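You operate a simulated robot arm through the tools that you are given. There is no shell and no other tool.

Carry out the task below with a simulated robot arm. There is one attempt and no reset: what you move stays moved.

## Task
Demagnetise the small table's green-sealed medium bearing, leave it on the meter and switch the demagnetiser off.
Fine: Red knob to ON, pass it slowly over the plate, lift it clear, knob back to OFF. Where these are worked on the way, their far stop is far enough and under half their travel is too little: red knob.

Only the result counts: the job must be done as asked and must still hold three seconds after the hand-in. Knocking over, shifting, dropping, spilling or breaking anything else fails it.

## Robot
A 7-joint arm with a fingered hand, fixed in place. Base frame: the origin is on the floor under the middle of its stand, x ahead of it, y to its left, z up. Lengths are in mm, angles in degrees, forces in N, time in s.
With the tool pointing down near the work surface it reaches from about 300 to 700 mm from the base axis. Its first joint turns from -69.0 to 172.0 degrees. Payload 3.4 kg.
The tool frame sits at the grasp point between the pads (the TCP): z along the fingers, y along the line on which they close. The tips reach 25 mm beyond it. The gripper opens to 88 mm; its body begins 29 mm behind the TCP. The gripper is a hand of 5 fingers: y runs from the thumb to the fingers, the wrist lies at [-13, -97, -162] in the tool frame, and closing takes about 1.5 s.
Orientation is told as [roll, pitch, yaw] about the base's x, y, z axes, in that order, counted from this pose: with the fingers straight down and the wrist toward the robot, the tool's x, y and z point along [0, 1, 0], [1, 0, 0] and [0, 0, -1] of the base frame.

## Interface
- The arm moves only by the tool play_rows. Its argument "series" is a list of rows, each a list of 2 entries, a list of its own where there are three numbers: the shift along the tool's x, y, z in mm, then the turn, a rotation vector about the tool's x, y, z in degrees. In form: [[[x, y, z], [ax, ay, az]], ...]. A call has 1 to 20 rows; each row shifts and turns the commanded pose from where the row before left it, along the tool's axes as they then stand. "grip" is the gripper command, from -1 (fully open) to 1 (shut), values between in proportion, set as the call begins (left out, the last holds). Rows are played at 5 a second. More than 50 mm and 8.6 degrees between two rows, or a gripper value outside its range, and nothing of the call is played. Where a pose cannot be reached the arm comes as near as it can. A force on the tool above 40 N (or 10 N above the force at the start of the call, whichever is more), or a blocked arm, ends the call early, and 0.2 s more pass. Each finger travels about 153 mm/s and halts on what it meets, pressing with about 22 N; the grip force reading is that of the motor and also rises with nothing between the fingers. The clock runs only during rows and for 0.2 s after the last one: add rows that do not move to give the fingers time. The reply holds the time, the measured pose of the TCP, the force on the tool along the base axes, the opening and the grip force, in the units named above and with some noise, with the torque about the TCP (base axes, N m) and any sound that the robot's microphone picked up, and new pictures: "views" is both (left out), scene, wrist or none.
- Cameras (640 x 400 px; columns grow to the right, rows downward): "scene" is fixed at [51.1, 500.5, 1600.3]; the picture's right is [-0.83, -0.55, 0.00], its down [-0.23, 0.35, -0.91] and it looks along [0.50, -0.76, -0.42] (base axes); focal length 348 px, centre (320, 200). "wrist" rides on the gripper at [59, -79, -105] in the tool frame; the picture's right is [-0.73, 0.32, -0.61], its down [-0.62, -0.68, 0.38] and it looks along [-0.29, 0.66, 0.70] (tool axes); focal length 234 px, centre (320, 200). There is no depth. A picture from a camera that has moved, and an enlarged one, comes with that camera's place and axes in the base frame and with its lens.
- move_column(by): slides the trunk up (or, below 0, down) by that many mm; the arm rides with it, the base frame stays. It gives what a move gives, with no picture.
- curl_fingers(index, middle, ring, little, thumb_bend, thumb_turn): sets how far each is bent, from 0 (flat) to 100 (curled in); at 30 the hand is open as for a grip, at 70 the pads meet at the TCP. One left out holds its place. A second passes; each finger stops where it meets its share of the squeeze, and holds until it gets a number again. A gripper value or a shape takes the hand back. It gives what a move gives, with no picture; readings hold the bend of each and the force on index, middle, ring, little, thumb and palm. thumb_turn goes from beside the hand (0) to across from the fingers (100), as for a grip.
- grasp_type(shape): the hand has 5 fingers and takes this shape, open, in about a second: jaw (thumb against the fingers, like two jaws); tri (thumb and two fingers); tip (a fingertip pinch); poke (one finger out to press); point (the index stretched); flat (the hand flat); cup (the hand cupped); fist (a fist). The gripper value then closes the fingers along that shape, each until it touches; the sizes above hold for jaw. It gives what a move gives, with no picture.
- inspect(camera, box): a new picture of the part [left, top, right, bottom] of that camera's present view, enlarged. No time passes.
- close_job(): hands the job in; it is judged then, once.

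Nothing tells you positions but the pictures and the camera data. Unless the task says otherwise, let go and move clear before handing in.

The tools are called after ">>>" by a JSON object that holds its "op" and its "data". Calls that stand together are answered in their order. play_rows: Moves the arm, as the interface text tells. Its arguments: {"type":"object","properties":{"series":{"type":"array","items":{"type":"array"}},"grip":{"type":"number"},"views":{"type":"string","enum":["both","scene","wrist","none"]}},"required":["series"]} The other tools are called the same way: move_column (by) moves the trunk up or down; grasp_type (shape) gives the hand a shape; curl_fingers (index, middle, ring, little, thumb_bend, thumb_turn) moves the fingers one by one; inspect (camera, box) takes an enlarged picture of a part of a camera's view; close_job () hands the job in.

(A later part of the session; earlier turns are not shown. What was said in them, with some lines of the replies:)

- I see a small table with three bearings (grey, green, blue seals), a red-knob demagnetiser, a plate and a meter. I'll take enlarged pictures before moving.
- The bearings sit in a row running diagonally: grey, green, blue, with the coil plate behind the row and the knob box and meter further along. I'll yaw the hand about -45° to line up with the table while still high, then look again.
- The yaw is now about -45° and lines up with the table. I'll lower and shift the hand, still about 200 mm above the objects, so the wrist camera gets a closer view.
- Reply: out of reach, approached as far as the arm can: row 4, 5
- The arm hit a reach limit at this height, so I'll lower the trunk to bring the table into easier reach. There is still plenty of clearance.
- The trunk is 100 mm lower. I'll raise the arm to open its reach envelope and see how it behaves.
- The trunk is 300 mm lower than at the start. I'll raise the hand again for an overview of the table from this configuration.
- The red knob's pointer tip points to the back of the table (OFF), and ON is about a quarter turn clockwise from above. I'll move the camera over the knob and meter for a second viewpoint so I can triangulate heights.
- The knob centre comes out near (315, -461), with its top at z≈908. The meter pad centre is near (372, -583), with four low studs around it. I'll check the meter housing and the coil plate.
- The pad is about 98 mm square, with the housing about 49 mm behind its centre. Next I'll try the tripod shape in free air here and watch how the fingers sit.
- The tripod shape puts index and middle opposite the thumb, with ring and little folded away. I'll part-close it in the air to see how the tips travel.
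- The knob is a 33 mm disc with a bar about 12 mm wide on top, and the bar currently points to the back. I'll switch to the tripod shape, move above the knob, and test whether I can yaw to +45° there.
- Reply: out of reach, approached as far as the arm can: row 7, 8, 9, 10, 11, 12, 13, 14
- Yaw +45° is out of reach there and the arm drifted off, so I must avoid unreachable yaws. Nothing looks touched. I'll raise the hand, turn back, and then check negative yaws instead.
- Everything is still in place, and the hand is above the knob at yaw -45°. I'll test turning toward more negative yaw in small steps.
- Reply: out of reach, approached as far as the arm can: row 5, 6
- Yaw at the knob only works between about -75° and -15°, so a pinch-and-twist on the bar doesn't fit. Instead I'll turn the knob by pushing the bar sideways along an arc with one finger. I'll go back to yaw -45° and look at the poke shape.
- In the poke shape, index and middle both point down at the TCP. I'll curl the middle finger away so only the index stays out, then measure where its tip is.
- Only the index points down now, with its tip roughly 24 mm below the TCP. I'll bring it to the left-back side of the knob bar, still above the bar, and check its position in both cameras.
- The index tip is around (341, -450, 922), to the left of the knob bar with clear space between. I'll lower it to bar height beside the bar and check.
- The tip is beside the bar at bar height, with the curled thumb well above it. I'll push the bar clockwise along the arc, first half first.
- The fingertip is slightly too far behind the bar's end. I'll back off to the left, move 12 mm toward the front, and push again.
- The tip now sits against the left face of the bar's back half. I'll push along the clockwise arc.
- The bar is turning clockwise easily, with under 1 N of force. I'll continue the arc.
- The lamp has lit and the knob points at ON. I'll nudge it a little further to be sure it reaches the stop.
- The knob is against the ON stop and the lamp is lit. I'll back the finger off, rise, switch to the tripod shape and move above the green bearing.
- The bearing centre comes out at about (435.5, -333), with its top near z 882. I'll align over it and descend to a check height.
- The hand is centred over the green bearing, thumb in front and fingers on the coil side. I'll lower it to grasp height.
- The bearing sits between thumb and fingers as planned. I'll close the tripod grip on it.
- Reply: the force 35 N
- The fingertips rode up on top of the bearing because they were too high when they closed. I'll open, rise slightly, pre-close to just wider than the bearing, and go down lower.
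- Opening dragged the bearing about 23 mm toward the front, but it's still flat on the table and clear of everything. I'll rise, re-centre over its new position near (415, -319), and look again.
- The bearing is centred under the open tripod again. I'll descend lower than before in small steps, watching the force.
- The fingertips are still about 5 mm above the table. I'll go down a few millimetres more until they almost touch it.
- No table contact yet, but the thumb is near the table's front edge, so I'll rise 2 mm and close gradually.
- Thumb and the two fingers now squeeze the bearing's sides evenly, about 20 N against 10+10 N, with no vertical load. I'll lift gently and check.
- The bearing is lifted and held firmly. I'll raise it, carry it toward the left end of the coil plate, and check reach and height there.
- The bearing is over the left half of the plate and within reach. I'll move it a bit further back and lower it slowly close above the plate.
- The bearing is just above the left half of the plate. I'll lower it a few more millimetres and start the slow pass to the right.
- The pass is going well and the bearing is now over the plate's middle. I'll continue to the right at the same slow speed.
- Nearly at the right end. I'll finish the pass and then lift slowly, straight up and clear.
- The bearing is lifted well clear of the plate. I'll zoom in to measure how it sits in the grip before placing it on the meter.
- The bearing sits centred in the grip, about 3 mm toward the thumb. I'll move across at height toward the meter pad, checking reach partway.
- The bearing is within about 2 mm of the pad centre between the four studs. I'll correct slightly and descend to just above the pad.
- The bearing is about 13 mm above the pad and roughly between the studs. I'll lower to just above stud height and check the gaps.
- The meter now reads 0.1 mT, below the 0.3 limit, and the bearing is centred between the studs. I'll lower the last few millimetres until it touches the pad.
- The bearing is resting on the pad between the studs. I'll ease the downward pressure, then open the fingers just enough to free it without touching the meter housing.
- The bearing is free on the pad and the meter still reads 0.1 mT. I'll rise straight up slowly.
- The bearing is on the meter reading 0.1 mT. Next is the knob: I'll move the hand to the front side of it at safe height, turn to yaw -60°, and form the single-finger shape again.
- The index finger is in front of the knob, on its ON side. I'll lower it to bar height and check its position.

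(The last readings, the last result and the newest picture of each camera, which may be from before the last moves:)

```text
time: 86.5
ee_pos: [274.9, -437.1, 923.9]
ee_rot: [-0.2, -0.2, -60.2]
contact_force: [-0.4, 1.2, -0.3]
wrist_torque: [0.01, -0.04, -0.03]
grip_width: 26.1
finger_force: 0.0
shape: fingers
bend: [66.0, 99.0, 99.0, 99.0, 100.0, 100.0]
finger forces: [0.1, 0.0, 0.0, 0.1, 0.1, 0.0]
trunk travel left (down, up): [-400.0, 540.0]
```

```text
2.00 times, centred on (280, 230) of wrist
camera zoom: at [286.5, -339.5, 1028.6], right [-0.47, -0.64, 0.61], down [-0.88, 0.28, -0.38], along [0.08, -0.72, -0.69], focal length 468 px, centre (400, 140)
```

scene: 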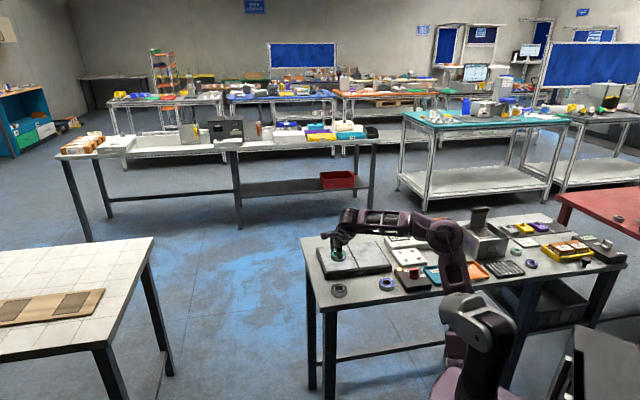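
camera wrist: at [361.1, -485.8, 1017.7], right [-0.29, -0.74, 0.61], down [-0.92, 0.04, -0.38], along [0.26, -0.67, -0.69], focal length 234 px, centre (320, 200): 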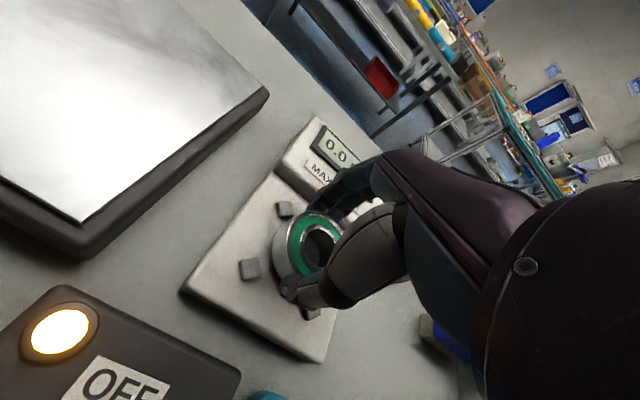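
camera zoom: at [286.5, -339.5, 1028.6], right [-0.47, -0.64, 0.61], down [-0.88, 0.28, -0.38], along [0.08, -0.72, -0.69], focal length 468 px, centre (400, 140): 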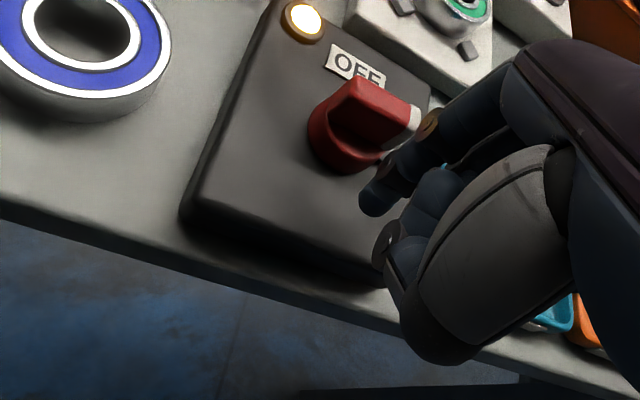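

The tip is in front of the bar's pointer half. I'll ease it toward the bar and check before pushing.

>>> {"op": "play_rows", "data": {"series": [[[2.0, 4.5, 0], [0, 0, 0]], [[2.0, 4.5, 0], [0, 0, 0]], [[1.5, 4, 0], [0, 0, 0]], [[0, 0, 0], [0, 0, 0]]], "views": "none"}}

>>> {"op": "inspect", "data": {"camera": "scene", "box": [395, 240, 435, 290]}}

>>> {"op": "inspect", "data": {"camera": "wrist", "box": [220, 150, 360, 290]}}

```text
time: 87.5
ee_pos: [285.5, -447.4, 923.6]
ee_rot: [-0.1, -0.2, -60.2]
contact_force: [-1.5, 0.5, 0.9]
wrist_torque: [0.03, 0.0, -0.01]
grip_width: 25.2
finger_force: 0.0
shape: fingers
bend: [67.0, 99.0, 99.0, 99.0, 100.0, 100.0]
finger forces: [1.3, 0.0, 0.0, 0.0, 0.0, 0.0]
trunk travel left (down, up): [-400.0, 540.0]
```

```text
8.00 times, centred on (415, 265) of scene
camera zoom: at [51.1, 500.5, 1600.3], right [-0.83, -0.55, 0.0], down [-0.23, 0.35, -0.91], along [0.5, -0.76, -0.42], focal length 2785 px, centre (-440, -320)
```

zoom: 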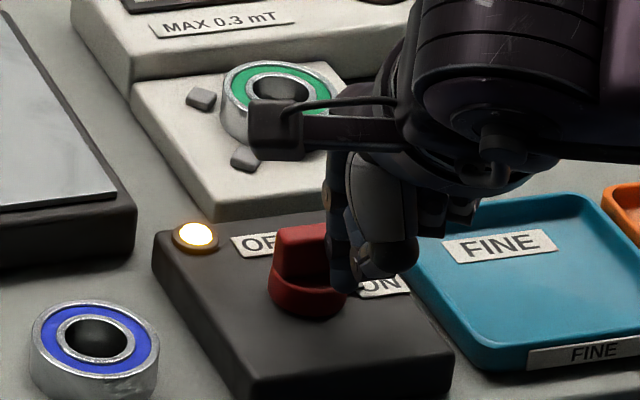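

```text
2.86 times, centred on (290, 220) of wrist
camera zoom: at [298.6, -348.4, 1028.2], right [-0.47, -0.64, 0.61], down [-0.88, 0.28, -0.38], along [0.08, -0.72, -0.69], focal length 669 px, centre (406, 143)
```

zoom: 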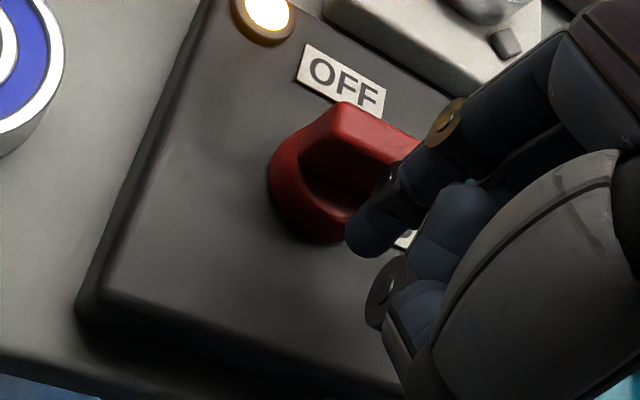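

There's light contact with the bar. I'll raise 2 mm to stay clear of the knob disc and push gently toward the back to see it turn.

>>> {"op": "play_rows", "data": {"series": [[[0, 0, -2], [0, 0, 0]], [[0.2, 2.2, 0], [0, 0, 0]], [[0.2, 2.4, 0], [0, 0, 0]], [[0, 0, 0], [0, 0, 0]]], "views": "none"}}

>>> {"op": "inspect", "data": {"camera": "scene", "box": [395, 240, 435, 290]}}

>>> {"op": "inspect", "data": {"camera": "wrist", "box": [220, 150, 360, 290]}}

```text
time: 88.5
ee_pos: [289.2, -449.3, 926.8]
ee_rot: [-0.1, -0.2, -60.0]
contact_force: [-2.2, 2.9, 2.2]
wrist_torque: [0.02, 0.01, 0.04]
grip_width: 24.1
finger_force: 1.4
shape: fingers
bend: [70.0, 99.0, 99.0, 99.0, 100.0, 100.0]
finger forces: [3.7, 0.0, 0.1, 0.0, 0.1, 0.0]
trunk travel left (down, up): [-400.0, 540.0]
```

```text
8.00 times, centred on (415, 265) of scene
camera zoom: at [51.1, 500.5, 1600.3], right [-0.83, -0.55, 0.0], down [-0.23, 0.35, -0.91], along [0.5, -0.76, -0.42], focal length 2785 px, centre (-440, -320)
```

zoom: 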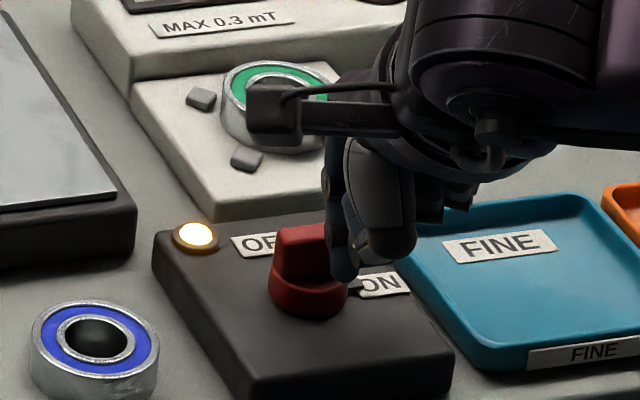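

```text
2.86 times, centred on (290, 220) of wrist
camera zoom: at [301.0, -351.9, 1031.6], right [-0.47, -0.64, 0.61], down [-0.88, 0.28, -0.38], along [0.08, -0.72, -0.69], focal length 669 px, centre (406, 143)
```

zoom: 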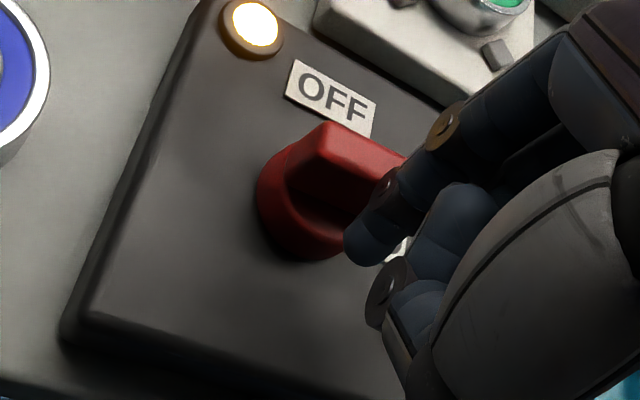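

>>> {"op": "play_rows", "data": {"series": [[[0, 2, 0], [0, 0, 0]], [[0, 2, 0], [0, 0, 0]], [[0, 0, 0], [0, 0, 0]]], "views": "none"}}

>>> {"op": "inspect", "data": {"camera": "scene", "box": [400, 245, 430, 280]}}

>>> {"op": "inspect", "data": {"camera": "wrist", "box": [240, 160, 340, 260]}}

```text
time: 89.3
ee_pos: [290.8, -453.9, 926.2]
ee_rot: [-0.1, -0.4, -60.2]
contact_force: [-2.4, 1.4, 5.9]
wrist_torque: [-0.03, -0.05, 0.0]
grip_width: 23.1
finger_force: 3.3
shape: fingers
bend: [70.0, 99.0, 99.0, 99.0, 100.0, 100.0]
finger forces: [6.2, 0.0, 0.1, 0.0, 0.0, 0.1]
trunk travel left (down, up): [-400.0, 540.0]
```

```text
11.43 times, centred on (415, 262) of scene
camera zoom: at [51.1, 500.5, 1600.3], right [-0.83, -0.55, 0.0], down [-0.23, 0.35, -0.91], along [0.5, -0.76, -0.42], focal length 3979 px, centre (-766, -514)
```

zoom: 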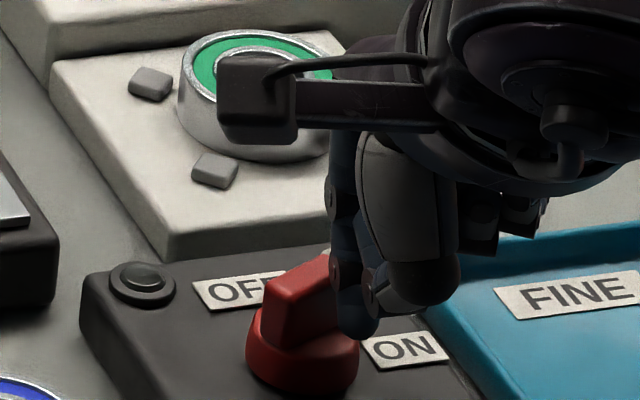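

```text
4.00 times, centred on (290, 210) of wrist
camera zoom: at [301.8, -355.8, 1031.3], right [-0.47, -0.64, 0.61], down [-0.88, 0.28, -0.39], along [0.08, -0.72, -0.69], focal length 937 px, centre (440, 160)
```

zoom: 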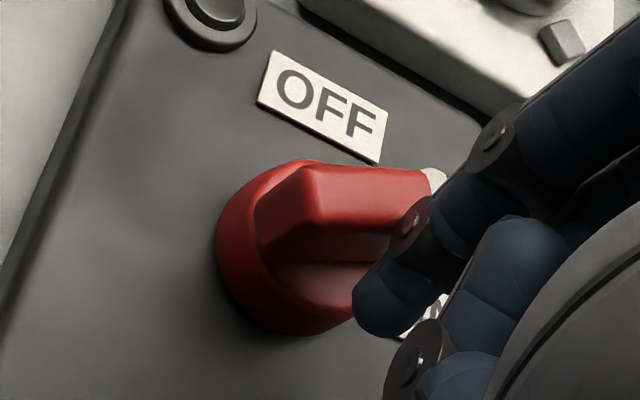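

The knob is turning back and the lamp has gone out. I'll raise the finger slightly to take load off the disc and continue the arc toward OFF.

>>> {"op": "play_rows", "data": {"series": [[[0, 0, -3], [0, 0, 0]], [[-0.5, 2.9, 0], [0, 0, 0]], [[0, 3.0, 0], [0, 0, 0]], [[0.5, 3.0, 0], [0, 0, 0]], [[0, 0, 0], [0, 0, 0]]], "views": "none"}}

>>> {"op": "inspect", "data": {"camera": "scene", "box": [400, 245, 430, 280]}}

>>> {"op": "inspect", "data": {"camera": "wrist", "box": [240, 160, 340, 260]}}

```text
time: 90.5
ee_pos: [296.4, -461.8, 929.6]
ee_rot: [-0.2, -0.2, -60.1]
contact_force: [-5.3, -0.4, 0.3]
wrist_torque: [-0.04, 0.08, 0.0]
grip_width: 24.6
finger_force: 2.2
shape: fingers
bend: [69.0, 99.0, 99.0, 99.0, 100.0, 100.0]
finger forces: [4.0, 0.0, 0.1, 0.0, 0.0, 0.1]
trunk travel left (down, up): [-400.0, 540.0]
```

```text
11.43 times, centred on (415, 262) of scene
camera zoom: at [51.1, 500.5, 1600.3], right [-0.83, -0.55, 0.0], down [-0.23, 0.35, -0.91], along [0.5, -0.76, -0.42], focal length 3979 px, centre (-766, -514)
```

zoom: 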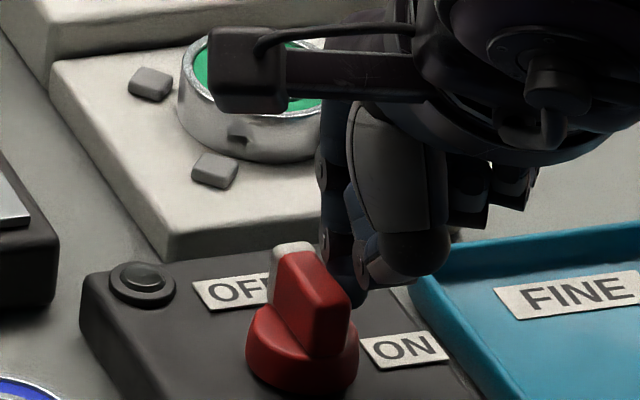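

```text
4.00 times, centred on (290, 210) of wrist
camera zoom: at [307.6, -364.0, 1033.8], right [-0.47, -0.64, 0.61], down [-0.88, 0.28, -0.38], along [0.08, -0.72, -0.69], focal length 937 px, centre (440, 160)
```

zoom: 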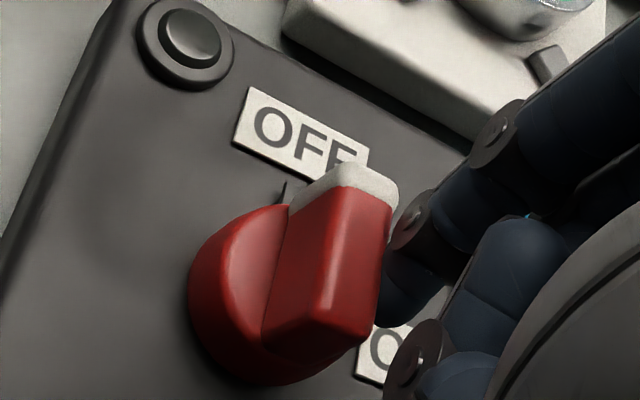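

The pointer is back at OFF and the lamp is dark. I'll move the finger sideways away from the bar, then rise clear.

>>> {"op": "play_rows", "data": {"series": [[[-4, 1, 0], [0, 0, 0]], [[-5, 1, 0], [0, 0, 0]], [[0, 0, -15], [0, 0, 0]], [[0, 0, -30], [0, 0, 0]], [[0, 0, -30], [0, 0, 0]], [[0, 0, 0], [0, 0, 0]]], "views": "none"}}

>>> {"op": "inspect", "data": {"camera": "scene", "box": [395, 240, 435, 290]}}

>>> {"op": "inspect", "data": {"camera": "wrist", "box": [180, 130, 380, 330]}}

```text
time: 91.9
ee_pos: [291.4, -468.4, 1004.7]
ee_rot: [-0.1, -0.2, -60.2]
contact_force: [-0.7, 0.0, 0.5]
wrist_torque: [0.01, -0.03, -0.03]
grip_width: 25.8
finger_force: 0.1
shape: fingers
bend: [66.0, 99.0, 99.0, 99.0, 100.0, 100.0]
finger forces: [0.1, 0.1, 0.0, 0.0, 0.0, 0.1]
trunk travel left (down, up): [-400.0, 540.0]
```

```text
8.00 times, centred on (415, 265) of scene
camera zoom: at [51.1, 500.5, 1600.3], right [-0.83, -0.55, 0.0], down [-0.23, 0.35, -0.91], along [0.5, -0.76, -0.42], focal length 2785 px, centre (-440, -320)
```

zoom: 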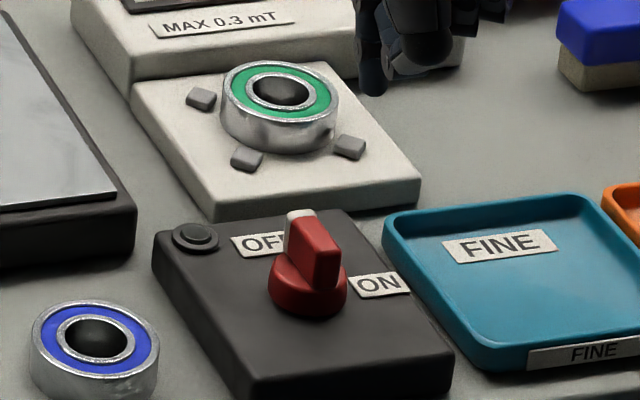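

```text
2.00 times, centred on (280, 230) of wrist
camera zoom: at [303.5, -370.5, 1108.6], right [-0.47, -0.64, 0.61], down [-0.88, 0.28, -0.38], along [0.08, -0.72, -0.69], focal length 468 px, centre (400, 140)
```

zoom: 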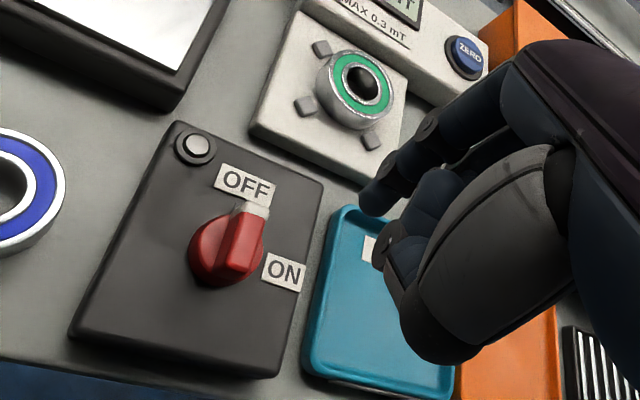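

>>> {"op": "play_rows", "data": {"series": [[[0, -20, -30], [0, 0, 0]], [[0, -25, -25], [0, 0, 0]], [[0, -25, 0], [0, 0, 0]], [[0, 0, 0], [0, 0, 0]]], "views": "both"}}

>>> {"op": "inspect", "data": {"camera": "scene", "box": [300, 215, 460, 315]}}

>>> {"op": "inspect", "data": {"camera": "scene", "box": [380, 225, 440, 270]}}

```text
time: 92.9
ee_pos: [268.9, -419.3, 1040.6]
ee_rot: [0.1, -0.2, -59.9]
contact_force: [0.2, -0.9, -0.5]
wrist_torque: [0.03, 0.02, -0.01]
grip_width: 25.9
finger_force: 0.0
shape: fingers
bend: [66.0, 99.0, 99.0, 99.0, 100.0, 100.0]
finger forces: [0.0, 0.0, 0.0, 0.0, 0.0, 0.0]
out of reach, approached as far as the arm can: row 2, 3
trunk travel left (down, up): [-400.0, 540.0]
camera wrist: at [279.2, -322.3, 1145.4], right [-0.47, -0.64, 0.61], down [-0.88, 0.28, -0.39], along [0.08, -0.72, -0.69], focal length 234 px, centre (320, 200)
```

scene: 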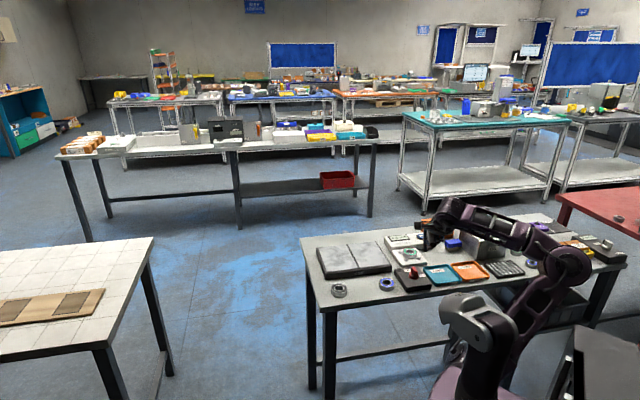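
wrist: 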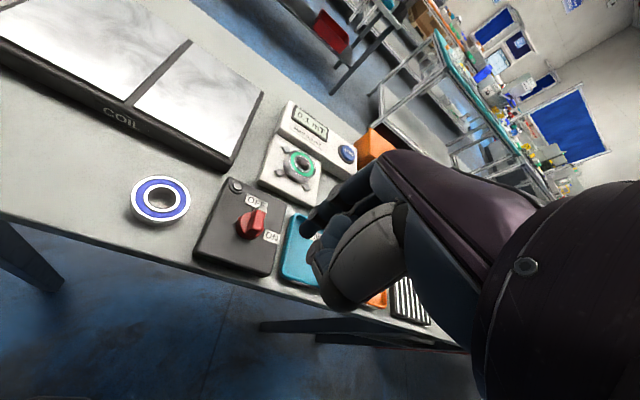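

```text
4.00 times, centred on (380, 265) of scene
camera zoom: at [51.1, 500.5, 1600.3], right [-0.83, -0.55, 0.0], down [-0.23, 0.35, -0.91], along [0.5, -0.76, -0.42], focal length 1393 px, centre (80, -60)
```

zoom: 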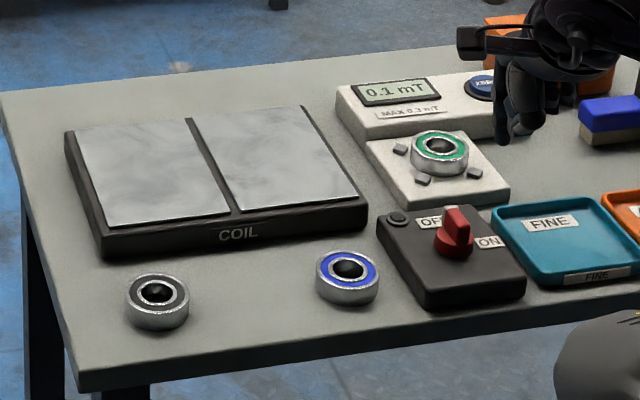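

```text
8.89 times, centred on (410, 248) of scene
camera zoom: at [51.1, 500.5, 1600.3], right [-0.83, -0.55, 0.0], down [-0.23, 0.35, -0.91], along [0.5, -0.76, -0.42], focal length 3095 px, centre (-480, -222)
```

zoom: 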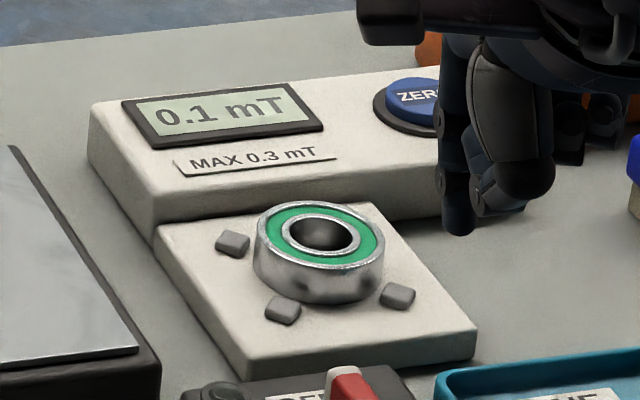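

The green bearing sits flat on the meter between the studs and reads 0.1 mT, under the 0.3 mT limit. The red knob is back at OFF with its lamp dark, the other two bearings haven't moved, and the hand is clear. I'm handing the job in.

>>> {"op": "close_job", "data": {}}

```text
The job is handed in.
```

The green-sealed bearing is demagnetised and lying on the meter, which reads 0.1 mT against its 0.3 mT limit. The demagnetiser is switched off. I handed the job in after checking this in the pictures; the hand-in gave no verdict.

- **Knob:** I turned it to the ON stop and the lamp lit. After the pass I turned it back to OFF, and the lamp is dark.
- **Pass:** The bearing went slowly over both halves of the plate, just above it, and was lifted well clear while the coil was still on. I turned the knob off only after the bearing was on the meter.
- **Grip:** My first grip slipped, and opening the fingers dragged the green bearing about 23 mm toward the front edge of the table. It stayed on the table, and the second grip held.
- **Reach:** Early on, a pose I asked for was out of reach and the arm swung away from the knob. No contact showed in the force readings.
- **Other objects:** In the final picture the black and blue bearings, the knob box and the trays are where they started.
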